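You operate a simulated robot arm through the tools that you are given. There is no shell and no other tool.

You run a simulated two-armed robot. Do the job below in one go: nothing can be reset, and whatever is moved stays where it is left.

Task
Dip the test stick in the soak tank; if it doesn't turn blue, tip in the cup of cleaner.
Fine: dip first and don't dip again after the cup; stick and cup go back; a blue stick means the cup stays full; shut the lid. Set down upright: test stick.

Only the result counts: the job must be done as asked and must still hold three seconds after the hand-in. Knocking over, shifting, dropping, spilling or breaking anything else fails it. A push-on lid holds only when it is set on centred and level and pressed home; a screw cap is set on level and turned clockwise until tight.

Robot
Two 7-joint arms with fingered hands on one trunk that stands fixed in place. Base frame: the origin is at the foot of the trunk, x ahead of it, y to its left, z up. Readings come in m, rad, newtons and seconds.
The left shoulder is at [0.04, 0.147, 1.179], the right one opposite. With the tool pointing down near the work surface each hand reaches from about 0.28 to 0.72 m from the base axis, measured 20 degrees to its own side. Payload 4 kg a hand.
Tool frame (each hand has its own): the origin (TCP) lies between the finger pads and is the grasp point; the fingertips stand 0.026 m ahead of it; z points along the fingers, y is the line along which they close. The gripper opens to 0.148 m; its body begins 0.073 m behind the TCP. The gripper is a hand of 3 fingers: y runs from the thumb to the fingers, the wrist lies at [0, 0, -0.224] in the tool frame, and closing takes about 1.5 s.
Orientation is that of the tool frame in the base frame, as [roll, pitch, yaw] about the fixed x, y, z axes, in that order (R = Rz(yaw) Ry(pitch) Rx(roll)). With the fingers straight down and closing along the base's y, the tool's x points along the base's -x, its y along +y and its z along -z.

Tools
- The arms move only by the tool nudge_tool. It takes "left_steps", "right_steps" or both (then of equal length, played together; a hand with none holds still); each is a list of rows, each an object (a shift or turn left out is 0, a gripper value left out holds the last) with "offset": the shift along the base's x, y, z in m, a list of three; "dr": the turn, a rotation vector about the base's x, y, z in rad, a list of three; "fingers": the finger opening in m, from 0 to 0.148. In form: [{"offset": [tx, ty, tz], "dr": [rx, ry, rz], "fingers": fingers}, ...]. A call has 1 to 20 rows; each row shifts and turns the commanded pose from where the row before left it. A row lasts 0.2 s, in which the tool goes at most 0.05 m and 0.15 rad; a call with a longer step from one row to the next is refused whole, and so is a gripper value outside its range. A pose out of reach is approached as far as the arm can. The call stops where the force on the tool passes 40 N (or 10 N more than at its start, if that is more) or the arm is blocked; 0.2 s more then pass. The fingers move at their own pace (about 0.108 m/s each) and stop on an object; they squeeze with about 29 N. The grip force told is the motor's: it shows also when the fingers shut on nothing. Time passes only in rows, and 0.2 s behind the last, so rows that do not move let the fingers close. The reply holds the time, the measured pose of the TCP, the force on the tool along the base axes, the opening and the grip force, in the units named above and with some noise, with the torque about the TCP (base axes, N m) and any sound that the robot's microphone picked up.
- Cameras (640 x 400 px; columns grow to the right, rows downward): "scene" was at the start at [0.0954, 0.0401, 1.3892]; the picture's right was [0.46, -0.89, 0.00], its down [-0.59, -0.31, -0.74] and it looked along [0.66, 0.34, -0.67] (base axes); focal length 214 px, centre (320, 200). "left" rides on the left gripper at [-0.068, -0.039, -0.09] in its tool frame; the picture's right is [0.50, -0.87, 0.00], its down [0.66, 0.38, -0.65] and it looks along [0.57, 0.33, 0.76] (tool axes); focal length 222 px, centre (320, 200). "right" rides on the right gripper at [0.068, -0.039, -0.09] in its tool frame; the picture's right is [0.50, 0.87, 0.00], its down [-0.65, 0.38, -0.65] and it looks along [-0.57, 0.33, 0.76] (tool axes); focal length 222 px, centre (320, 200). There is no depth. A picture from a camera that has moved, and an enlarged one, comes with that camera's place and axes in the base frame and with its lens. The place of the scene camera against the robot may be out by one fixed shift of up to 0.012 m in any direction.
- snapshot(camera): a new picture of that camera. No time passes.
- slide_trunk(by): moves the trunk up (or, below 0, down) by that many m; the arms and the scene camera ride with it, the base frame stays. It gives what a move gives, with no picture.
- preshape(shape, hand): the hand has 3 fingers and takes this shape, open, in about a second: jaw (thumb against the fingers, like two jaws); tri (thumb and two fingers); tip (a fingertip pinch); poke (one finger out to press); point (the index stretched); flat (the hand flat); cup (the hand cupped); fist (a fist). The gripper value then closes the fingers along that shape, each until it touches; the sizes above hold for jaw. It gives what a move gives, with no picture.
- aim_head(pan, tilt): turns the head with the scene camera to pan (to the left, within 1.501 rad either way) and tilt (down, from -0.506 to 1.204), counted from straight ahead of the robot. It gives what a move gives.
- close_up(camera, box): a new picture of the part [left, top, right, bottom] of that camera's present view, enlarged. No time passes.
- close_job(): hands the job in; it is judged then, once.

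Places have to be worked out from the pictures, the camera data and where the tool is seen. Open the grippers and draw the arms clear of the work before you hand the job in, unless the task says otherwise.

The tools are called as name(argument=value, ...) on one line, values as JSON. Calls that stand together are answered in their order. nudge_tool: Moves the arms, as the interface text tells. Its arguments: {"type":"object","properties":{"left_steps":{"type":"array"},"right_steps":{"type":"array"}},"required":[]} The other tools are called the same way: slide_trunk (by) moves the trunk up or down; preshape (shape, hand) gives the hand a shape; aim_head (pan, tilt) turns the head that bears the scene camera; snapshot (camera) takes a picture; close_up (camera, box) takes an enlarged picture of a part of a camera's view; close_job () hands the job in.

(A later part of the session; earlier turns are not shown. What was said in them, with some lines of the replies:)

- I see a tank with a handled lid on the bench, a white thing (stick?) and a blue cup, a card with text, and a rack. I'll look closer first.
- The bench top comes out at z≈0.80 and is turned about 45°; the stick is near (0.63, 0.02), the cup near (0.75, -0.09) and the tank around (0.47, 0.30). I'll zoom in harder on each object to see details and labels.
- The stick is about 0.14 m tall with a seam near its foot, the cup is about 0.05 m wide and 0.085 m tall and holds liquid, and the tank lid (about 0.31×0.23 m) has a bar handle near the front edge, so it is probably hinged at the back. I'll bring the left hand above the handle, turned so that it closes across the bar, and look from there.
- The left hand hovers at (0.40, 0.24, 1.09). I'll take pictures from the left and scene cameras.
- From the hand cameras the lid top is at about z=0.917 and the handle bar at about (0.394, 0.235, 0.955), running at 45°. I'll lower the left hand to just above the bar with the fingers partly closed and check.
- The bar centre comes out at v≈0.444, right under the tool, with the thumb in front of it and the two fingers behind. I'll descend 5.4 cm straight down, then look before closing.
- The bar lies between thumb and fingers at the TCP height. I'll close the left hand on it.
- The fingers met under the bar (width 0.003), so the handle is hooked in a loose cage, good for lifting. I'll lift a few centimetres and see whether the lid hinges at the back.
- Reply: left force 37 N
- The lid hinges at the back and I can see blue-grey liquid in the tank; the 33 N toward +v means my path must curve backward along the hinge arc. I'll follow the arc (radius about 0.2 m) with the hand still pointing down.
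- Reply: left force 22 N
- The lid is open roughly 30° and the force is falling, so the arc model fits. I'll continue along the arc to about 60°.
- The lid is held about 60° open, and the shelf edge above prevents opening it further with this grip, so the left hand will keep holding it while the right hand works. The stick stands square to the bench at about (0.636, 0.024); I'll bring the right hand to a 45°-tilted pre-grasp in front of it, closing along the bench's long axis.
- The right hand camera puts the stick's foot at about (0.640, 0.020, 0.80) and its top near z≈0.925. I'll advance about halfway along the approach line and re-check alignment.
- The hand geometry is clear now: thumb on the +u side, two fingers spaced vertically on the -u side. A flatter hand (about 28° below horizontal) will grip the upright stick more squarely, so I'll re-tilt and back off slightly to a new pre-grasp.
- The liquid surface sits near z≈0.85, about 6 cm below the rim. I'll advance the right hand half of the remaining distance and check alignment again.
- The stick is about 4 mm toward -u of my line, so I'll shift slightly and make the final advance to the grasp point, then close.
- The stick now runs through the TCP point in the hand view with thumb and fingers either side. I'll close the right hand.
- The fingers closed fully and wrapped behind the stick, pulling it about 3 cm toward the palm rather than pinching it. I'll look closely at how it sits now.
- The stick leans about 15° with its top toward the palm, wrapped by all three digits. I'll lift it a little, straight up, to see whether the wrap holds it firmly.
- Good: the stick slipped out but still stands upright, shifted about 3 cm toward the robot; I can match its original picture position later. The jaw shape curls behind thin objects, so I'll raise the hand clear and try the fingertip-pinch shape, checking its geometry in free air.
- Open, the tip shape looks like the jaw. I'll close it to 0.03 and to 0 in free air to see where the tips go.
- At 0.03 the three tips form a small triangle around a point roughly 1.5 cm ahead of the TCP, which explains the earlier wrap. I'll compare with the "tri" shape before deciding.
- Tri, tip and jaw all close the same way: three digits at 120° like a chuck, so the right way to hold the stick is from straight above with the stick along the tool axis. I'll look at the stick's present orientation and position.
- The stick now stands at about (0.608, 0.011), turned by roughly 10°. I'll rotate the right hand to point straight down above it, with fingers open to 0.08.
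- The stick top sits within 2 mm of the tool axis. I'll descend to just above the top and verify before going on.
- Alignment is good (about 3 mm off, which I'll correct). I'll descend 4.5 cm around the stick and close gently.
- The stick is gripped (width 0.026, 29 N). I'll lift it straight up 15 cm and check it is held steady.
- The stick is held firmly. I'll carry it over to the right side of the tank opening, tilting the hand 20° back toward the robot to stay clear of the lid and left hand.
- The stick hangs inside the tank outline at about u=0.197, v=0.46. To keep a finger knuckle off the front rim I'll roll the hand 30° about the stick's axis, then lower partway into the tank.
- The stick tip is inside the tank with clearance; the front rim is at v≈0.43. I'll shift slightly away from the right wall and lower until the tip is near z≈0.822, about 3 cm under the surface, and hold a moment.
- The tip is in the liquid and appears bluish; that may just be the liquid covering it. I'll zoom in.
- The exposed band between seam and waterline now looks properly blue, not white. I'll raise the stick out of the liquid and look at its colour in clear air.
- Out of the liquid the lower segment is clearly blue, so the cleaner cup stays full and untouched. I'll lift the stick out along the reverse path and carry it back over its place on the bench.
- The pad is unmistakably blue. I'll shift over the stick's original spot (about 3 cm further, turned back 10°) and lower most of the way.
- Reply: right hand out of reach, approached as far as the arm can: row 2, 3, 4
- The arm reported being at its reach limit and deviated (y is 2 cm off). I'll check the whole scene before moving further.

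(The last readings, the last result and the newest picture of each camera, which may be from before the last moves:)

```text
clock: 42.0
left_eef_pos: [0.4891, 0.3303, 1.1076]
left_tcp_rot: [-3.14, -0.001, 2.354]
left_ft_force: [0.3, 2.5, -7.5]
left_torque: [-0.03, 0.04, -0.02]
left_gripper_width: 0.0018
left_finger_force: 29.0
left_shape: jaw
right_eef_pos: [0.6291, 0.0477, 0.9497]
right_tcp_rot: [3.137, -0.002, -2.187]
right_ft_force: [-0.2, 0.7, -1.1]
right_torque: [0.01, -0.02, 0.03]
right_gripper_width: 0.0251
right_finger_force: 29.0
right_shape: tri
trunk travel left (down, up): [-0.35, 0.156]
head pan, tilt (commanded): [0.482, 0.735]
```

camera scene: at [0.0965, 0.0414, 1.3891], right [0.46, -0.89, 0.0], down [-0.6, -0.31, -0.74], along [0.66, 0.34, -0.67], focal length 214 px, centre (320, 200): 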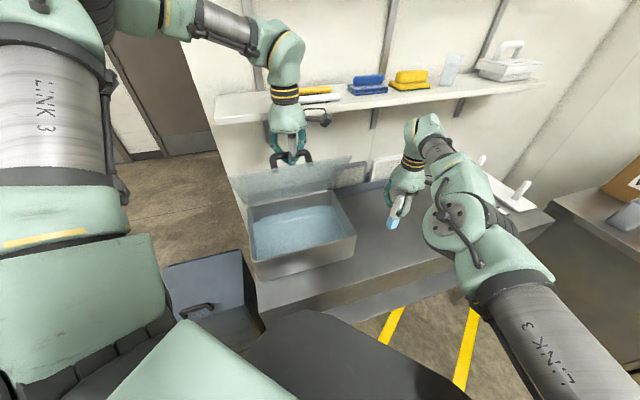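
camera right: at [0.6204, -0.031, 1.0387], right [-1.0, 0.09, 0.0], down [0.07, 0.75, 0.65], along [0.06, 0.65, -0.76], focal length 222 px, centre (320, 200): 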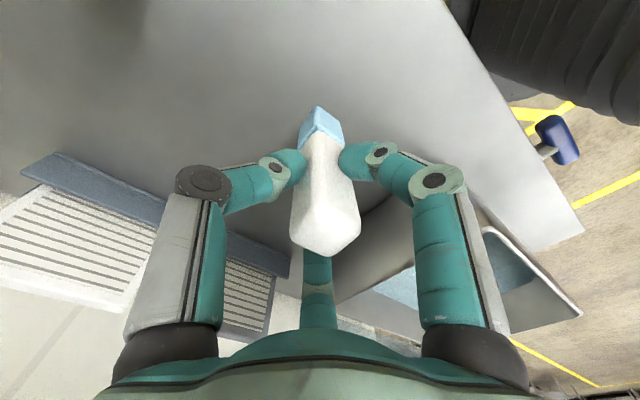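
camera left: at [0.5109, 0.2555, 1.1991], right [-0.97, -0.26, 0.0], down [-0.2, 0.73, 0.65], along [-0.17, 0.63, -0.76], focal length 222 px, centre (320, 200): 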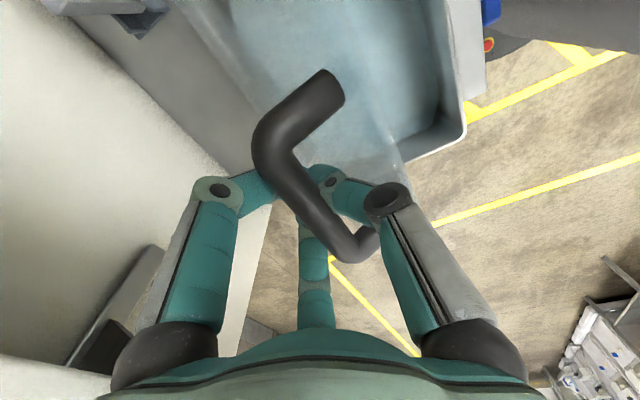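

The elbow has swung to a stretched posture at about (0.40, -0.05, 1.12), well above the bench, and the cup wasn't near it. The target is just at the arm's reach limit, so I'll try approaching it from here with a small sideways and downward move.

nudge_tool(right_steps=[{"offset": [0.003, -0.01, -0.006], "dr": [0, 0, -0.085]}, {"offset": [0.003, -0.01, -0.006], "dr": [0, 0, -0.085]}, {}])

close_up(camera="scene", box=[380, 190, 460, 245])

```text
clock: 42.8
left_eef_pos: [0.4896, 0.3299, 1.1079]
left_tcp_rot: [-3.141, -0.001, 2.356]
left_ft_force: [-0.3, 2.2, -7.2]
left_torque: [-0.05, 0.01, -0.02]
left_gripper_width: 0.0018
left_finger_force: 29.2
left_shape: jaw
right_eef_pos: [0.6332, 0.0382, 0.9369]
right_tcp_rot: [3.139, -0.001, -2.358]
right_ft_force: [-0.5, 0.5, 0.6]
right_torque: [-0.01, 0.02, 0.01]
right_gripper_width: 0.0251
right_finger_force: 29.1
right_shape: tri
right hand out of reach, approached as far as the arm can: row 1
trunk travel left (down, up): [-0.35, 0.156]
head pan, tilt (commanded): [0.482, 0.735]
```

```text
7.27 times, centred on (420, 218) of scene
camera zoom: at [0.0965, 0.0414, 1.3891], right [0.46, -0.89, 0.0], down [-0.6, -0.31, -0.74], along [0.66, 0.34, -0.67], focal length 1560 px, centre (-407, 73)
```

zoom: 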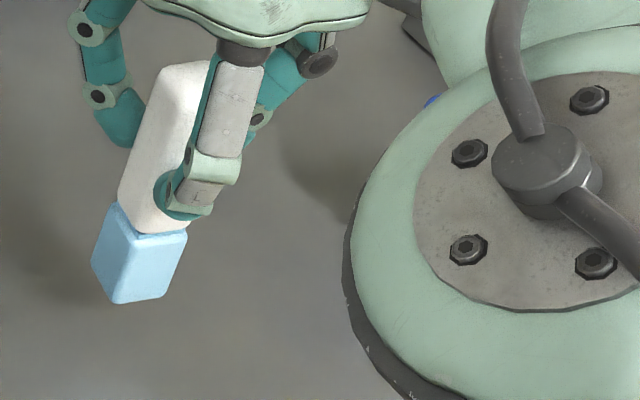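

Now at (0.633, 0.038) and the last row was within reach. I'll continue the small correction while lowering.

nudge_tool(right_steps=[{"offset": [0.001, -0.004, -0.008]}, {"offset": [0.001, -0.004, -0.008]}, {"offset": [0.001, -0.004, -0.005]}, {}])

close_up(camera="scene", box=[380, 190, 460, 245])

snapshot(camera="right")

```text
clock: 43.8
left_eef_pos: [0.4895, 0.3307, 1.1088]
left_tcp_rot: [-3.14, 0.001, 2.357]
left_ft_force: [-0.9, 2.9, -8.8]
left_torque: [-0.08, 0.03, 0.01]
left_gripper_width: 0.0017
left_finger_force: 29.0
left_shape: jaw
right_eef_pos: [0.6375, 0.0256, 0.9147]
right_tcp_rot: [3.141, -0.003, -2.356]
right_ft_force: [-0.2, 0.4, -1.4]
right_torque: [-0.01, -0.01, 0.01]
right_gripper_width: 0.0252
right_finger_force: 28.9
right_shape: tri
trunk travel left (down, up): [-0.35, 0.156]
head pan, tilt (commanded): [0.482, 0.735]
```

```text
7.27 times, centred on (420, 218) of scene
camera zoom: at [0.0965, 0.0414, 1.3891], right [0.46, -0.89, 0.0], down [-0.6, -0.31, -0.74], along [0.66, 0.34, -0.67], focal length 1560 px, centre (-407, 73)
```

zoom: 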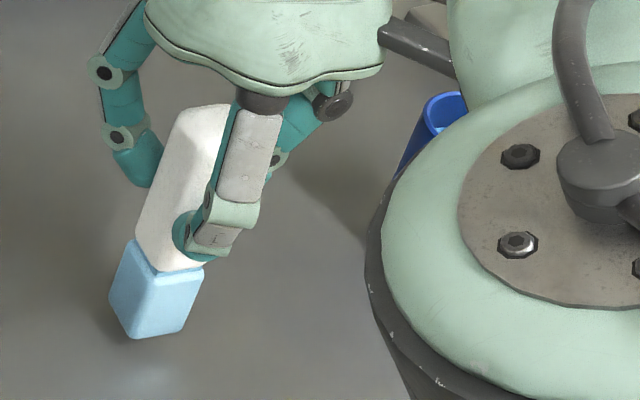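

```text
taken
camera right: at [0.6152, -0.0506, 1.0038], right [-0.97, 0.26, 0.0], down [0.2, 0.73, 0.65], along [0.17, 0.63, -0.76], focal length 222 px, centre (320, 200)
```

right: 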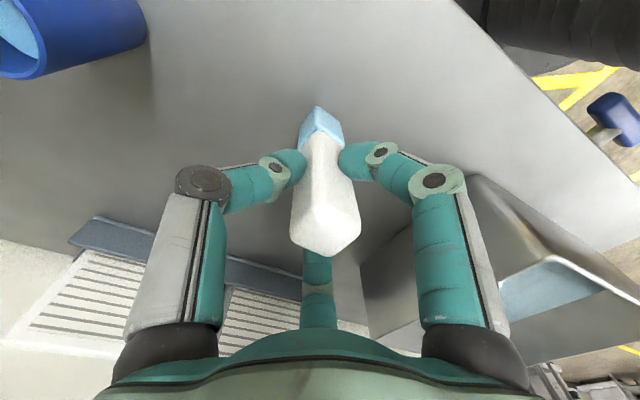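

The stick is about 1 cm above the bench and within 4 mm of its original picture position. I'll fine-tune and lower it to contact.

nudge_tool(right_steps=[{"offset": [-0.001, 0.0015, -0.004]}, {"offset": [-0.001, 0.0015, -0.003]}, {"offset": [0, 0, -0.002]}, {}])

close_up(camera="scene", box=[380, 190, 460, 245])

```text
clock: 44.8
left_eef_pos: [0.4897, 0.3295, 1.1082]
left_tcp_rot: [-3.14, 0.0, 2.357]
left_ft_force: [-0.4, 3.6, -7.8]
left_torque: [-0.04, 0.01, -0.04]
left_gripper_width: 0.0018
left_finger_force: 28.8
left_shape: jaw
right_eef_pos: [0.6319, 0.0277, 0.9051]
right_tcp_rot: [3.14, 0.001, -2.356]
right_ft_force: [-0.7, -0.3, -0.7]
right_torque: [-0.02, 0.0, 0.02]
right_gripper_width: 0.0252
right_finger_force: 28.6
right_shape: tri
right hand out of reach, approached as far as the arm can: row 1
trunk travel left (down, up): [-0.35, 0.156]
head pan, tilt (commanded): [0.482, 0.735]
```

```text
7.27 times, centred on (420, 218) of scene
camera zoom: at [0.0965, 0.0413, 1.3891], right [0.46, -0.89, 0.0], down [-0.6, -0.31, -0.74], along [0.66, 0.34, -0.67], focal length 1560 px, centre (-407, 73)
```

zoom: 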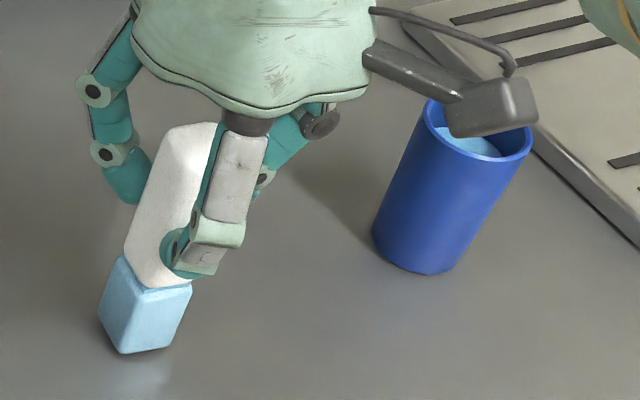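

The stick is practically over its original mark (a few mm). I'll lower in small steps until contact shows.

nudge_tool(right_steps=[{"offset": [0, 0, -0.0015]}, {"offset": [0, 0, -0.0015]}, {}])

close_up(camera="scene", box=[380, 200, 440, 245])

```text
clock: 45.6
left_eef_pos: [0.4899, 0.3304, 1.1079]
left_tcp_rot: [-3.139, -0.001, 2.357]
left_ft_force: [0.6, 2.6, -9.3]
left_torque: [-0.05, 0.02, -0.01]
left_gripper_width: 0.0015
left_finger_force: 29.0
left_shape: jaw
right_eef_pos: [0.6329, 0.0271, 0.9029]
right_tcp_rot: [3.141, 0.003, -2.355]
right_ft_force: [1.0, 0.2, 5.2]
right_torque: [0.01, 0.02, 0.01]
right_gripper_width: 0.0249
right_finger_force: 28.9
right_shape: tri
trunk travel left (down, up): [-0.35, 0.156]
head pan, tilt (commanded): [0.482, 0.735]
```

```text
8.89 times, centred on (410, 222) of scene
camera zoom: at [0.0963, 0.0413, 1.3891], right [0.46, -0.89, 0.0], down [-0.59, -0.31, -0.74], along [0.66, 0.34, -0.67], focal length 1906 px, centre (-480, 0)
```

zoom: 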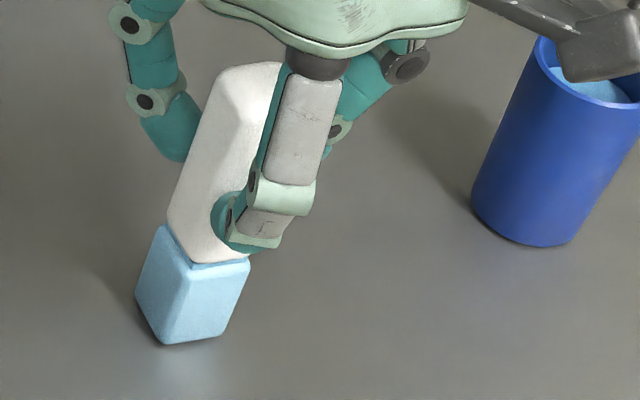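

Contact is confirmed (5 N up). I'll open the fingers in small steps to release the stick upright, then check.

nudge_tool(right_steps=[{"fingers": 0.03}, {"fingers": 0.036}, {"fingers": 0.045}, {"fingers": 0.06}, {"fingers": 0.09}, {"fingers": 0.12}, {}, {}])

close_up(camera="scene", box=[380, 190, 460, 245])

snapshot(camera="right")

```text
clock: 47.4
left_eef_pos: [0.4905, 0.3305, 1.1067]
left_tcp_rot: [-3.139, -0.001, 2.356]
left_ft_force: [-0.7, 2.9, -8.2]
left_torque: [-0.07, 0.04, -0.02]
left_gripper_width: 0.0019
left_finger_force: 29.2
left_shape: jaw
right_eef_pos: [0.6333, 0.0272, 0.9038]
right_tcp_rot: [3.139, 0.001, -2.356]
right_ft_force: [0.4, 0.5, 0.6]
right_torque: [0.0, 0.03, -0.03]
right_gripper_width: 0.1197
right_finger_force: 0.0
right_shape: tri
trunk travel left (down, up): [-0.35, 0.156]
head pan, tilt (commanded): [0.482, 0.735]
```

```text
7.27 times, centred on (420, 218) of scene
camera zoom: at [0.0964, 0.0413, 1.3891], right [0.46, -0.89, 0.0], down [-0.6, -0.31, -0.74], along [0.66, 0.34, -0.67], focal length 1560 px, centre (-407, 73)
```

zoom: 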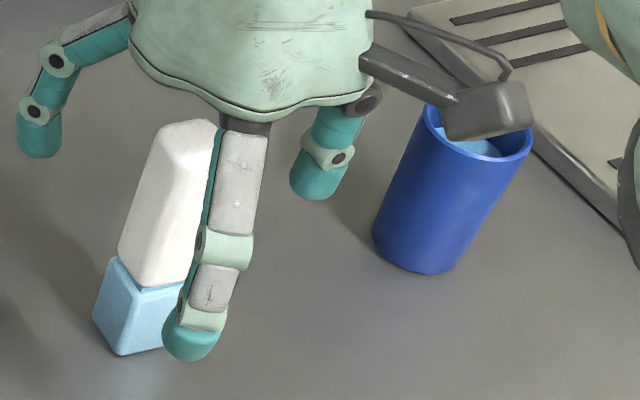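

```text
taken
camera right: at [0.6119, -0.0481, 0.9921], right [-0.97, 0.26, 0.0], down [0.2, 0.73, 0.66], along [0.17, 0.63, -0.76], focal length 222 px, centre (320, 200)
```

right: 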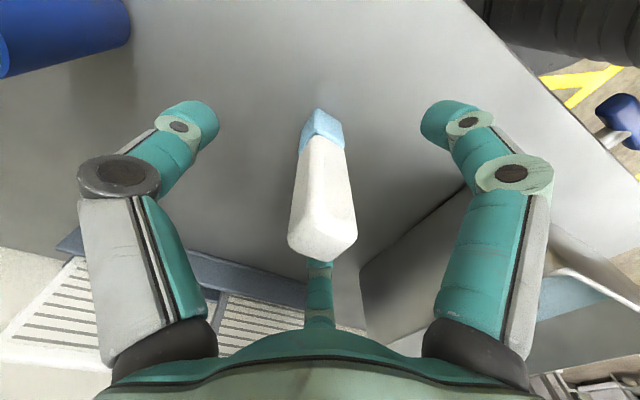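

The stick stands upright at its spot. I'll withdraw the hand upward with a slight backward drift (toward the shoulder) to stay away from the reach limit.

nudge_tool(right_steps=[{"offset": [-0.0025, -0.0008, 0.008]}, {"offset": [-0.0025, -0.0008, 0.008]}, {"offset": [-0.0025, -0.0008, 0.008]}, {}])

snapshot(camera="right")

```text
clock: 48.4
left_eef_pos: [0.4902, 0.3298, 1.1089]
left_tcp_rot: [-3.14, 0.0, 2.355]
left_ft_force: [1.0, 2.9, -8.5]
left_torque: [-0.03, 0.0, -0.03]
left_gripper_width: 0.0019
left_finger_force: 29.1
left_shape: jaw
right_eef_pos: [0.6256, 0.0248, 0.9268]
right_tcp_rot: [3.139, 0.001, -2.357]
right_ft_force: [-0.1, -0.2, 0.2]
right_torque: [-0.03, 0.0, -0.02]
right_gripper_width: 0.1197
right_finger_force: 0.0
right_shape: tri
trunk travel left (down, up): [-0.35, 0.156]
head pan, tilt (commanded): [0.482, 0.735]
```

```text
taken
camera right: at [0.604, -0.052, 1.0155], right [-0.97, 0.26, 0.0], down [0.2, 0.73, 0.66], along [0.17, 0.63, -0.76], focal length 222 px, centre (320, 200)
```

right: 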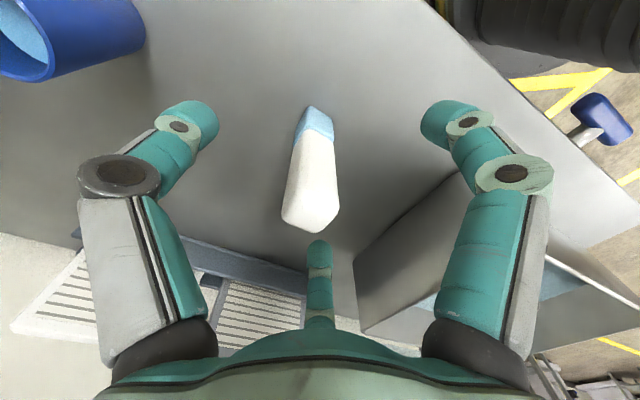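

No contact and no reach warning. I'll continue mostly straight up until the fingertips clear the stick's top, then back away.

nudge_tool(right_steps=[{"offset": [-0.0012, -0.0004, 0.01]}, {"offset": [-0.0012, -0.0004, 0.01]}, {"offset": [-0.0012, -0.0004, 0.012]}, {"offset": [-0.0012, -0.0004, 0.012]}, {}])

snapshot(camera="right")

close_up(camera="scene", box=[380, 190, 460, 245])

```text
clock: 49.6
left_eef_pos: [0.4903, 0.3306, 1.1079]
left_tcp_rot: [-3.139, 0.0, 2.356]
left_ft_force: [0.5, 3.4, -7.4]
left_torque: [-0.06, 0.01, -0.08]
left_gripper_width: 0.0017
left_finger_force: 29.1
left_shape: jaw
right_eef_pos: [0.6214, 0.0232, 0.9715]
right_tcp_rot: [3.14, 0.002, -2.357]
right_ft_force: [-0.1, -0.2, 0.3]
right_torque: [0.02, 0.03, 0.03]
right_gripper_width: 0.1196
right_finger_force: 0.1
right_shape: tri
trunk travel left (down, up): [-0.35, 0.156]
head pan, tilt (commanded): [0.482, 0.735]
```

```text
taken
camera right: at [0.5999, -0.0528, 1.06], right [-0.97, 0.26, 0.0], down [0.2, 0.73, 0.66], along [0.17, 0.63, -0.76], focal length 222 px, centre (320, 200)
```

right: 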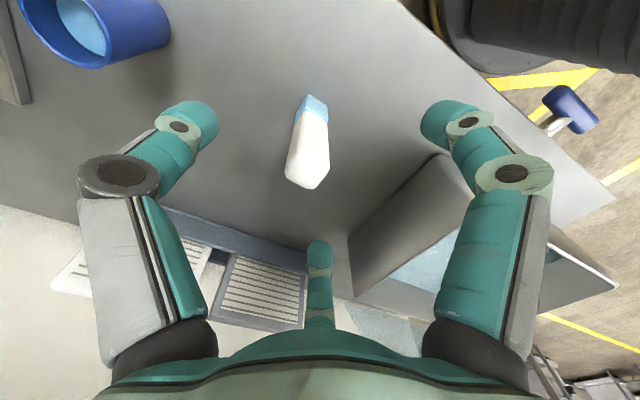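

```text
7.27 times, centred on (420, 218) of scene
camera zoom: at [0.0964, 0.0413, 1.3891], right [0.46, -0.89, 0.0], down [-0.6, -0.31, -0.74], along [0.66, 0.34, -0.67], focal length 1560 px, centre (-407, 73)
```

zoom: 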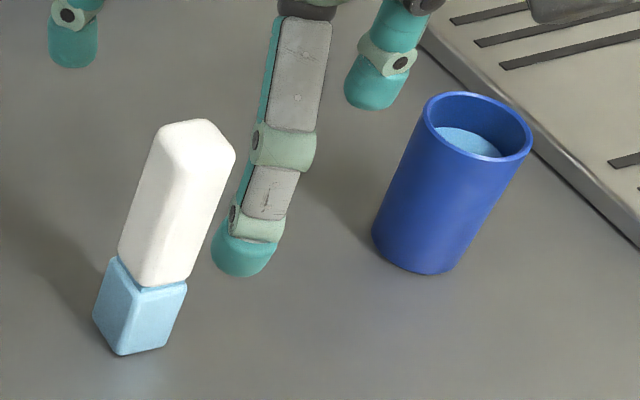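

The stick is upright, blue-tipped and within about 6 mm of its original mark; the cup is untouched and full. I'll retract the right arm to its start pose, clear of the bench.

nudge_tool(right_steps=[{"offset": [-0.005, -0.002, 0.04]}, {"offset": [-0.01, -0.004, 0.04]}, {"offset": [-0.022, -0.005, 0.035], "dr": [0, 0, -0.098]}, {"offset": [-0.024, -0.005, 0.033], "dr": [0, 0, -0.098]}, {"offset": [-0.025, -0.005, 0.033], "dr": [0, 0, -0.098]}, {"offset": [-0.025, -0.005, 0.033], "dr": [0, 0, -0.098]}, {"offset": [-0.025, -0.005, 0.033], "dr": [0, 0, -0.098]}, {"offset": [-0.025, -0.005, 0.03], "dr": [0, 0, -0.098]}, {"dr": [0, 0, -0.098]}, {"dr": [0, 0, -0.098]}, {}])

snapshot(camera="scene")

```text
clock: 52.0
left_eef_pos: [0.4915, 0.3296, 1.108]
left_tcp_rot: [-3.14, -0.001, 2.356]
left_ft_force: [0.6, 2.0, -9.0]
left_torque: [-0.04, 0.03, -0.03]
left_gripper_width: 0.002
left_finger_force: 28.3
left_shape: jaw
right_eef_pos: [0.4589, -0.0123, 1.2485]
right_tcp_rot: [3.141, 0.003, 3.141]
right_ft_force: [-0.5, 0.0, -0.3]
right_torque: [0.01, 0.0, 0.02]
right_gripper_width: 0.1197
right_finger_force: 0.1
right_shape: tri
trunk travel left (down, up): [-0.35, 0.156]
head pan, tilt (commanded): [0.482, 0.735]
```

```text
taken
camera scene: at [0.0964, 0.0412, 1.3891], right [0.46, -0.89, 0.0], down [-0.6, -0.31, -0.74], along [0.66, 0.34, -0.67], focal length 214 px, centre (320, 200)
```

scene: 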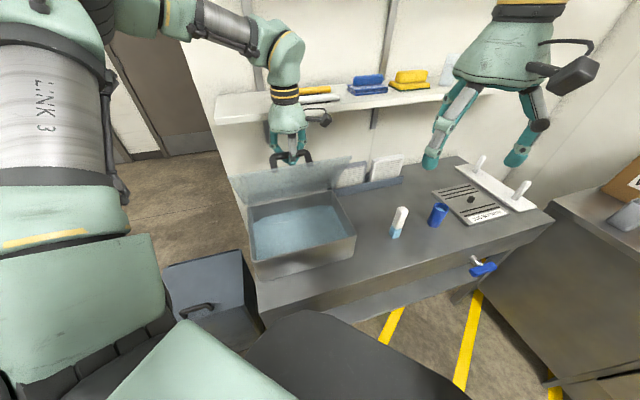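

The right arm is back at its start and the stick stands next to the untouched cup. Now I'll lower the lid with the left hand along the reverse arc, first half.

nudge_tool(left_steps=[{"offset": [-0.0127, -0.0127, -0.007]}, {"offset": [-0.0127, -0.0127, -0.009]}, {"offset": [-0.012, -0.012, -0.011]}, {"offset": [-0.0108, -0.0108, -0.012]}, {"offset": [-0.0122, -0.0122, -0.015]}, {}])

close_up(camera="scene", box=[210, 90, 410, 290])

```text
clock: 53.4
left_eef_pos: [0.4313, 0.271, 1.0553]
left_tcp_rot: [-3.14, 0.0, 2.356]
left_ft_force: [9.8, 8.8, -10.8]
left_torque: [0.06, -0.09, -0.02]
left_gripper_width: 0.0015
left_finger_force: 28.9
left_shape: jaw
right_eef_pos: [0.4613, -0.011, 1.248]
right_tcp_rot: [-3.141, 0.001, -3.139]
right_ft_force: [-0.9, 0.1, 0.2]
right_torque: [0.02, 0.0, 0.03]
right_gripper_width: 0.1199
right_finger_force: 0.0
right_shape: tri
trunk travel left (down, up): [-0.35, 0.156]
head pan, tilt (commanded): [0.482, 0.735]
```

```text
2.00 times, centred on (310, 190) of scene
camera zoom: at [0.0984, 0.0424, 1.3889], right [0.46, -0.89, 0.0], down [-0.6, -0.31, -0.74], along [0.66, 0.34, -0.67], focal length 429 px, centre (340, 220)
```

zoom: 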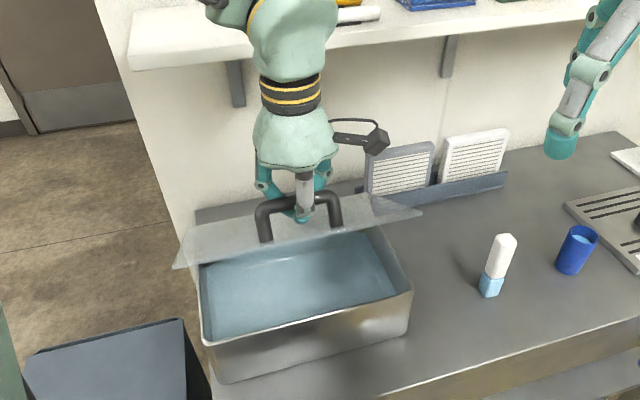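

Forces stay modest and the lid is coming down evenly. I'll continue toward closed, slowing near the end.

nudge_tool(left_steps=[{"offset": [-0.0075, -0.0075, -0.015]}, {"offset": [-0.0075, -0.0075, -0.0165]}, {"offset": [-0.0066, -0.0066, -0.0165]}, {"offset": [-0.0033, -0.0033, -0.0105]}, {"offset": [-0.0032, -0.0032, -0.0105]}, {}])

close_up(camera="scene", box=[210, 90, 410, 290])

```text
clock: 54.8
left_eef_pos: [0.4003, 0.241, 0.9888]
left_tcp_rot: [-3.139, -0.002, 2.358]
left_ft_force: [4.8, 5.6, -3.7]
left_torque: [0.05, -0.04, -0.03]
left_gripper_width: 0.0018
left_finger_force: 29.2
left_shape: jaw
right_eef_pos: [0.46, -0.0116, 1.25]
right_tcp_rot: [3.14, 0.002, -3.14]
right_ft_force: [-0.2, 0.3, -0.1]
right_torque: [0.02, -0.01, -0.01]
right_gripper_width: 0.1197
right_finger_force: 0.0
right_shape: tri
trunk travel left (down, up): [-0.35, 0.156]
head pan, tilt (commanded): [0.482, 0.735]
```

```text
2.00 times, centred on (310, 190) of scene
camera zoom: at [0.0966, 0.0414, 1.389], right [0.46, -0.89, 0.0], down [-0.6, -0.31, -0.74], along [0.66, 0.34, -0.67], focal length 429 px, centre (340, 220)
```

zoom: 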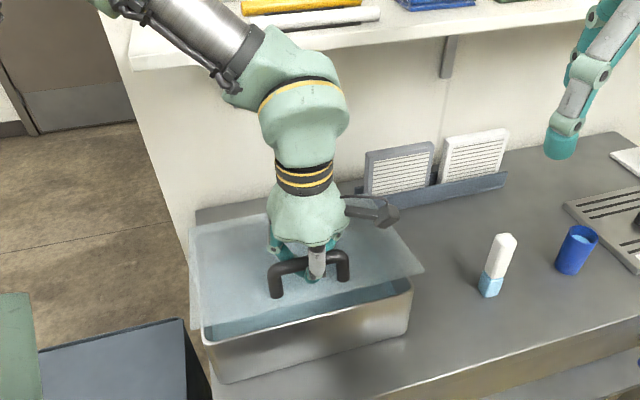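

Only a few centimetres remain. I'll ease the lid down to the closed height where the handle was first hooked.

nudge_tool(left_steps=[{"offset": [-0.002, -0.002, -0.009]}, {"offset": [-0.002, -0.002, -0.009]}, {"offset": [-0.0015, -0.0015, -0.008]}, {"offset": [-0.001, -0.001, -0.004]}, {}, {}])

close_up(camera="scene", box=[210, 90, 410, 290])

snapshot(camera="left")

```text
clock: 56.2
left_eef_pos: [0.3937, 0.2346, 0.9582]
left_tcp_rot: [3.141, -0.001, 2.356]
left_ft_force: [5.3, 0.6, -1.9]
left_torque: [0.04, 0.02, -0.06]
left_gripper_width: 0.0017
left_finger_force: 29.1
left_shape: jaw
right_eef_pos: [0.4593, -0.0122, 1.2495]
right_tcp_rot: [3.141, 0.002, -3.14]
right_ft_force: [0.2, 0.0, -0.1]
right_torque: [0.01, -0.02, 0.02]
right_gripper_width: 0.1197
right_finger_force: 0.0
right_shape: tri
trunk travel left (down, up): [-0.35, 0.156]
head pan, tilt (commanded): [0.482, 0.735]
```

```text
2.00 times, centred on (310, 190) of scene
camera zoom: at [0.0964, 0.0401, 1.3891], right [0.46, -0.89, 0.0], down [-0.6, -0.31, -0.74], along [0.66, 0.34, -0.67], focal length 429 px, centre (340, 220)
```

zoom: 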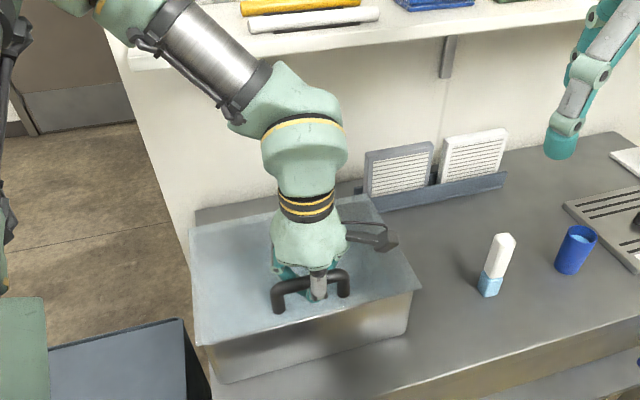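

```text
taken
camera left: at [0.4144, 0.1609, 1.0487], right [-0.97, -0.26, 0.0], down [-0.2, 0.73, 0.65], along [-0.17, 0.63, -0.76], focal length 222 px, centre (320, 200)
```

left: 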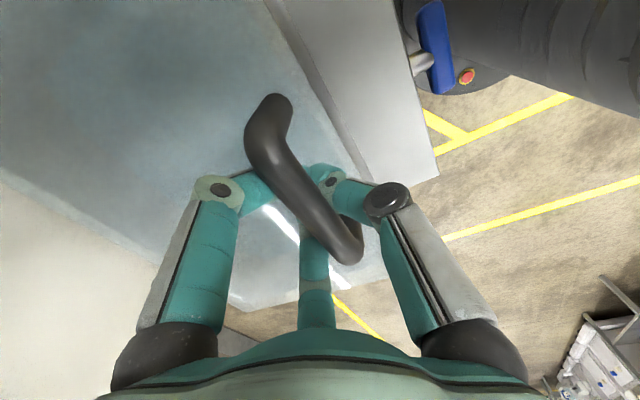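

The lid looks seated as at the start. I'll open the left fingers and lift the hand straight off the handle.

nudge_tool(left_steps=[{"fingers": 0.05}, {"fingers": 0.09}, {}, {}, {"offset": [0, 0, 0.01]}, {"offset": [0, 0, 0.02]}, {"offset": [0, 0, 0.03]}, {"offset": [0, 0, 0.03]}, {}])

snapshot(camera="left")

close_up(camera="scene", box=[230, 130, 390, 290])

```text
clock: 58.2
left_eef_pos: [0.3935, 0.2351, 1.0472]
left_tcp_rot: [-3.141, -0.001, 2.358]
left_ft_force: [0.6, 0.1, 0.4]
left_torque: [-0.03, -0.03, 0.01]
left_gripper_width: 0.0894
left_finger_force: 0.0
left_shape: jaw
right_eef_pos: [0.4576, -0.0129, 1.2488]
right_tcp_rot: [3.141, 0.003, -3.14]
right_ft_force: [0.0, 0.0, 0.3]
right_torque: [-0.03, 0.02, 0.0]
right_gripper_width: 0.1198
right_finger_force: 0.1
right_shape: tri
trunk travel left (down, up): [-0.35, 0.156]
head pan, tilt (commanded): [0.482, 0.735]
```

```text
taken
camera left: at [0.4144, 0.1612, 1.1388], right [-0.97, -0.26, 0.0], down [-0.2, 0.73, 0.65], along [-0.17, 0.63, -0.76], focal length 222 px, centre (320, 200)
```

left: 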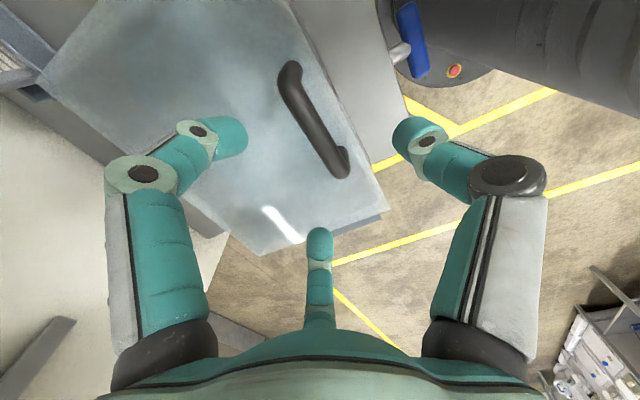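

```text
2.50 times, centred on (310, 210) of scene
camera zoom: at [0.096, 0.0402, 1.3891], right [0.46, -0.89, 0.0], down [-0.59, -0.31, -0.74], along [0.66, 0.34, -0.67], focal length 536 px, centre (345, 175)
```

zoom: 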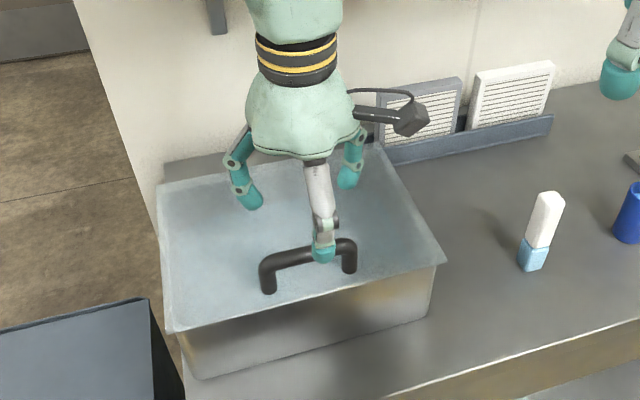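

The lid is shut flush (same corner positions as at the start). I'll retract the left arm to its start pose.

nudge_tool(left_steps=[{"offset": [0, 0, 0.04], "fingers": 0.148}, {"offset": [-0.0148, 0.0164, 0.036], "dr": [0, 0, 0.131]}, {"offset": [-0.0148, 0.0164, 0.036], "dr": [0, 0, 0.131]}, {"offset": [-0.0148, 0.0164, 0.036], "dr": [0, 0, 0.131]}, {"offset": [-0.0148, 0.0164, 0.036], "dr": [0, 0, 0.131]}, {"offset": [-0.0148, 0.0164, 0.036], "dr": [0, 0, 0.131]}, {"offset": [-0.0148, 0.0164, 0.034], "dr": [0, 0, 0.13]}, {}])

snapshot(camera="scene")

close_up(camera="scene", box=[240, 175, 370, 290])

close_up(camera="scene", box=[380, 190, 460, 245])

```text
clock: 60.0
left_eef_pos: [0.3041, 0.3339, 1.2999]
left_tcp_rot: [-3.14, 0.0, 3.141]
left_ft_force: [0.2, 0.3, 0.8]
left_torque: [-0.03, 0.02, -0.01]
left_gripper_width: 0.1476
left_finger_force: 0.0
left_shape: jaw
right_eef_pos: [0.4588, -0.0131, 1.2489]
right_tcp_rot: [3.14, 0.003, -3.139]
right_ft_force: [-0.2, -0.3, -0.3]
right_torque: [0.0, -0.01, -0.02]
right_gripper_width: 0.1197
right_finger_force: 0.0
right_shape: tri
trunk travel left (down, up): [-0.35, 0.156]
head pan, tilt (commanded): [0.482, 0.735]
```

```text
taken
camera scene: at [0.0959, 0.0402, 1.3891], right [0.46, -0.89, 0.0], down [-0.59, -0.31, -0.74], along [0.66, 0.34, -0.67], focal length 214 px, centre (320, 200)
```

scene: 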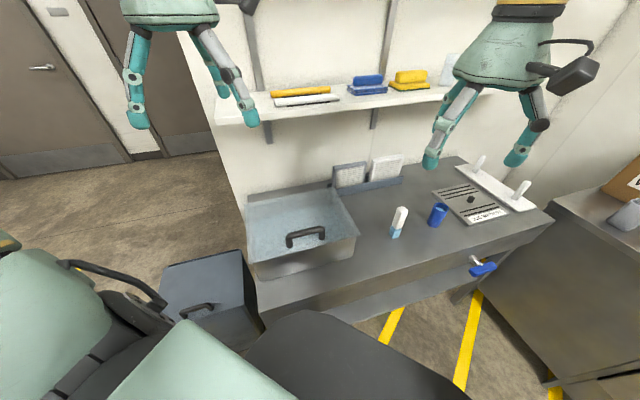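

```text
3.48 times, centred on (305, 232) of scene
camera zoom: at [0.0959, 0.0402, 1.3891], right [0.46, -0.89, 0.0], down [-0.59, -0.31, -0.74], along [0.66, 0.34, -0.67], focal length 746 px, centre (372, 87)
```

zoom: 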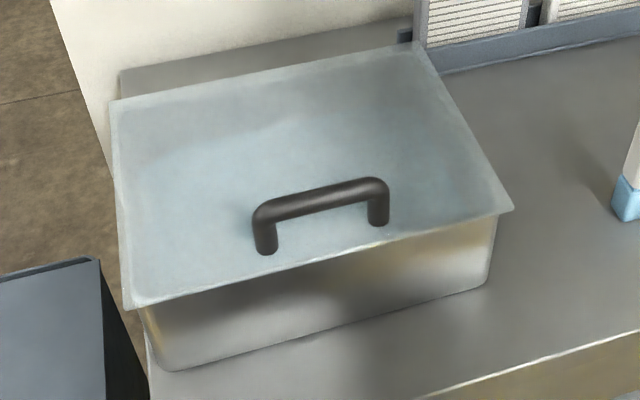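

```text
7.27 times, centred on (420, 218) of scene
camera zoom: at [0.0959, 0.0402, 1.3891], right [0.46, -0.89, 0.0], down [-0.59, -0.31, -0.74], along [0.66, 0.34, -0.67], focal length 1560 px, centre (-407, 73)
```

zoom: 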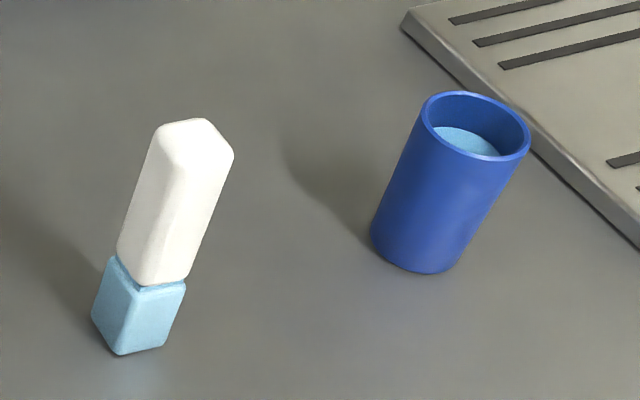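

The lid is closed exactly as it was, and the blue-tipped stick stands upright within about 7 mm of its original mark. The cup is full and hasn't moved, and both hands are open and clear. I'm handing in the job.

close_job()

```text
The job is handed in.
```

The test stick turned blue when I dipped it, so I left the cup of cleaner full and never touched it.

- **Stick:** I dipped it once, then stood it upright again about 7 mm from its original spot and turned roughly 10°. My first grip pushed it about 3 cm along the bench, but it stayed standing. I picked it up again from above and did the dip with that grip.
- **Lid:** It is shut and looks seated exactly as it was at the start.
- **Arms:** Both hands are open, back near their starting positions and clear of the bench.

The job is handed in. The tool only confirmed that it was received, so I don't have a verdict.
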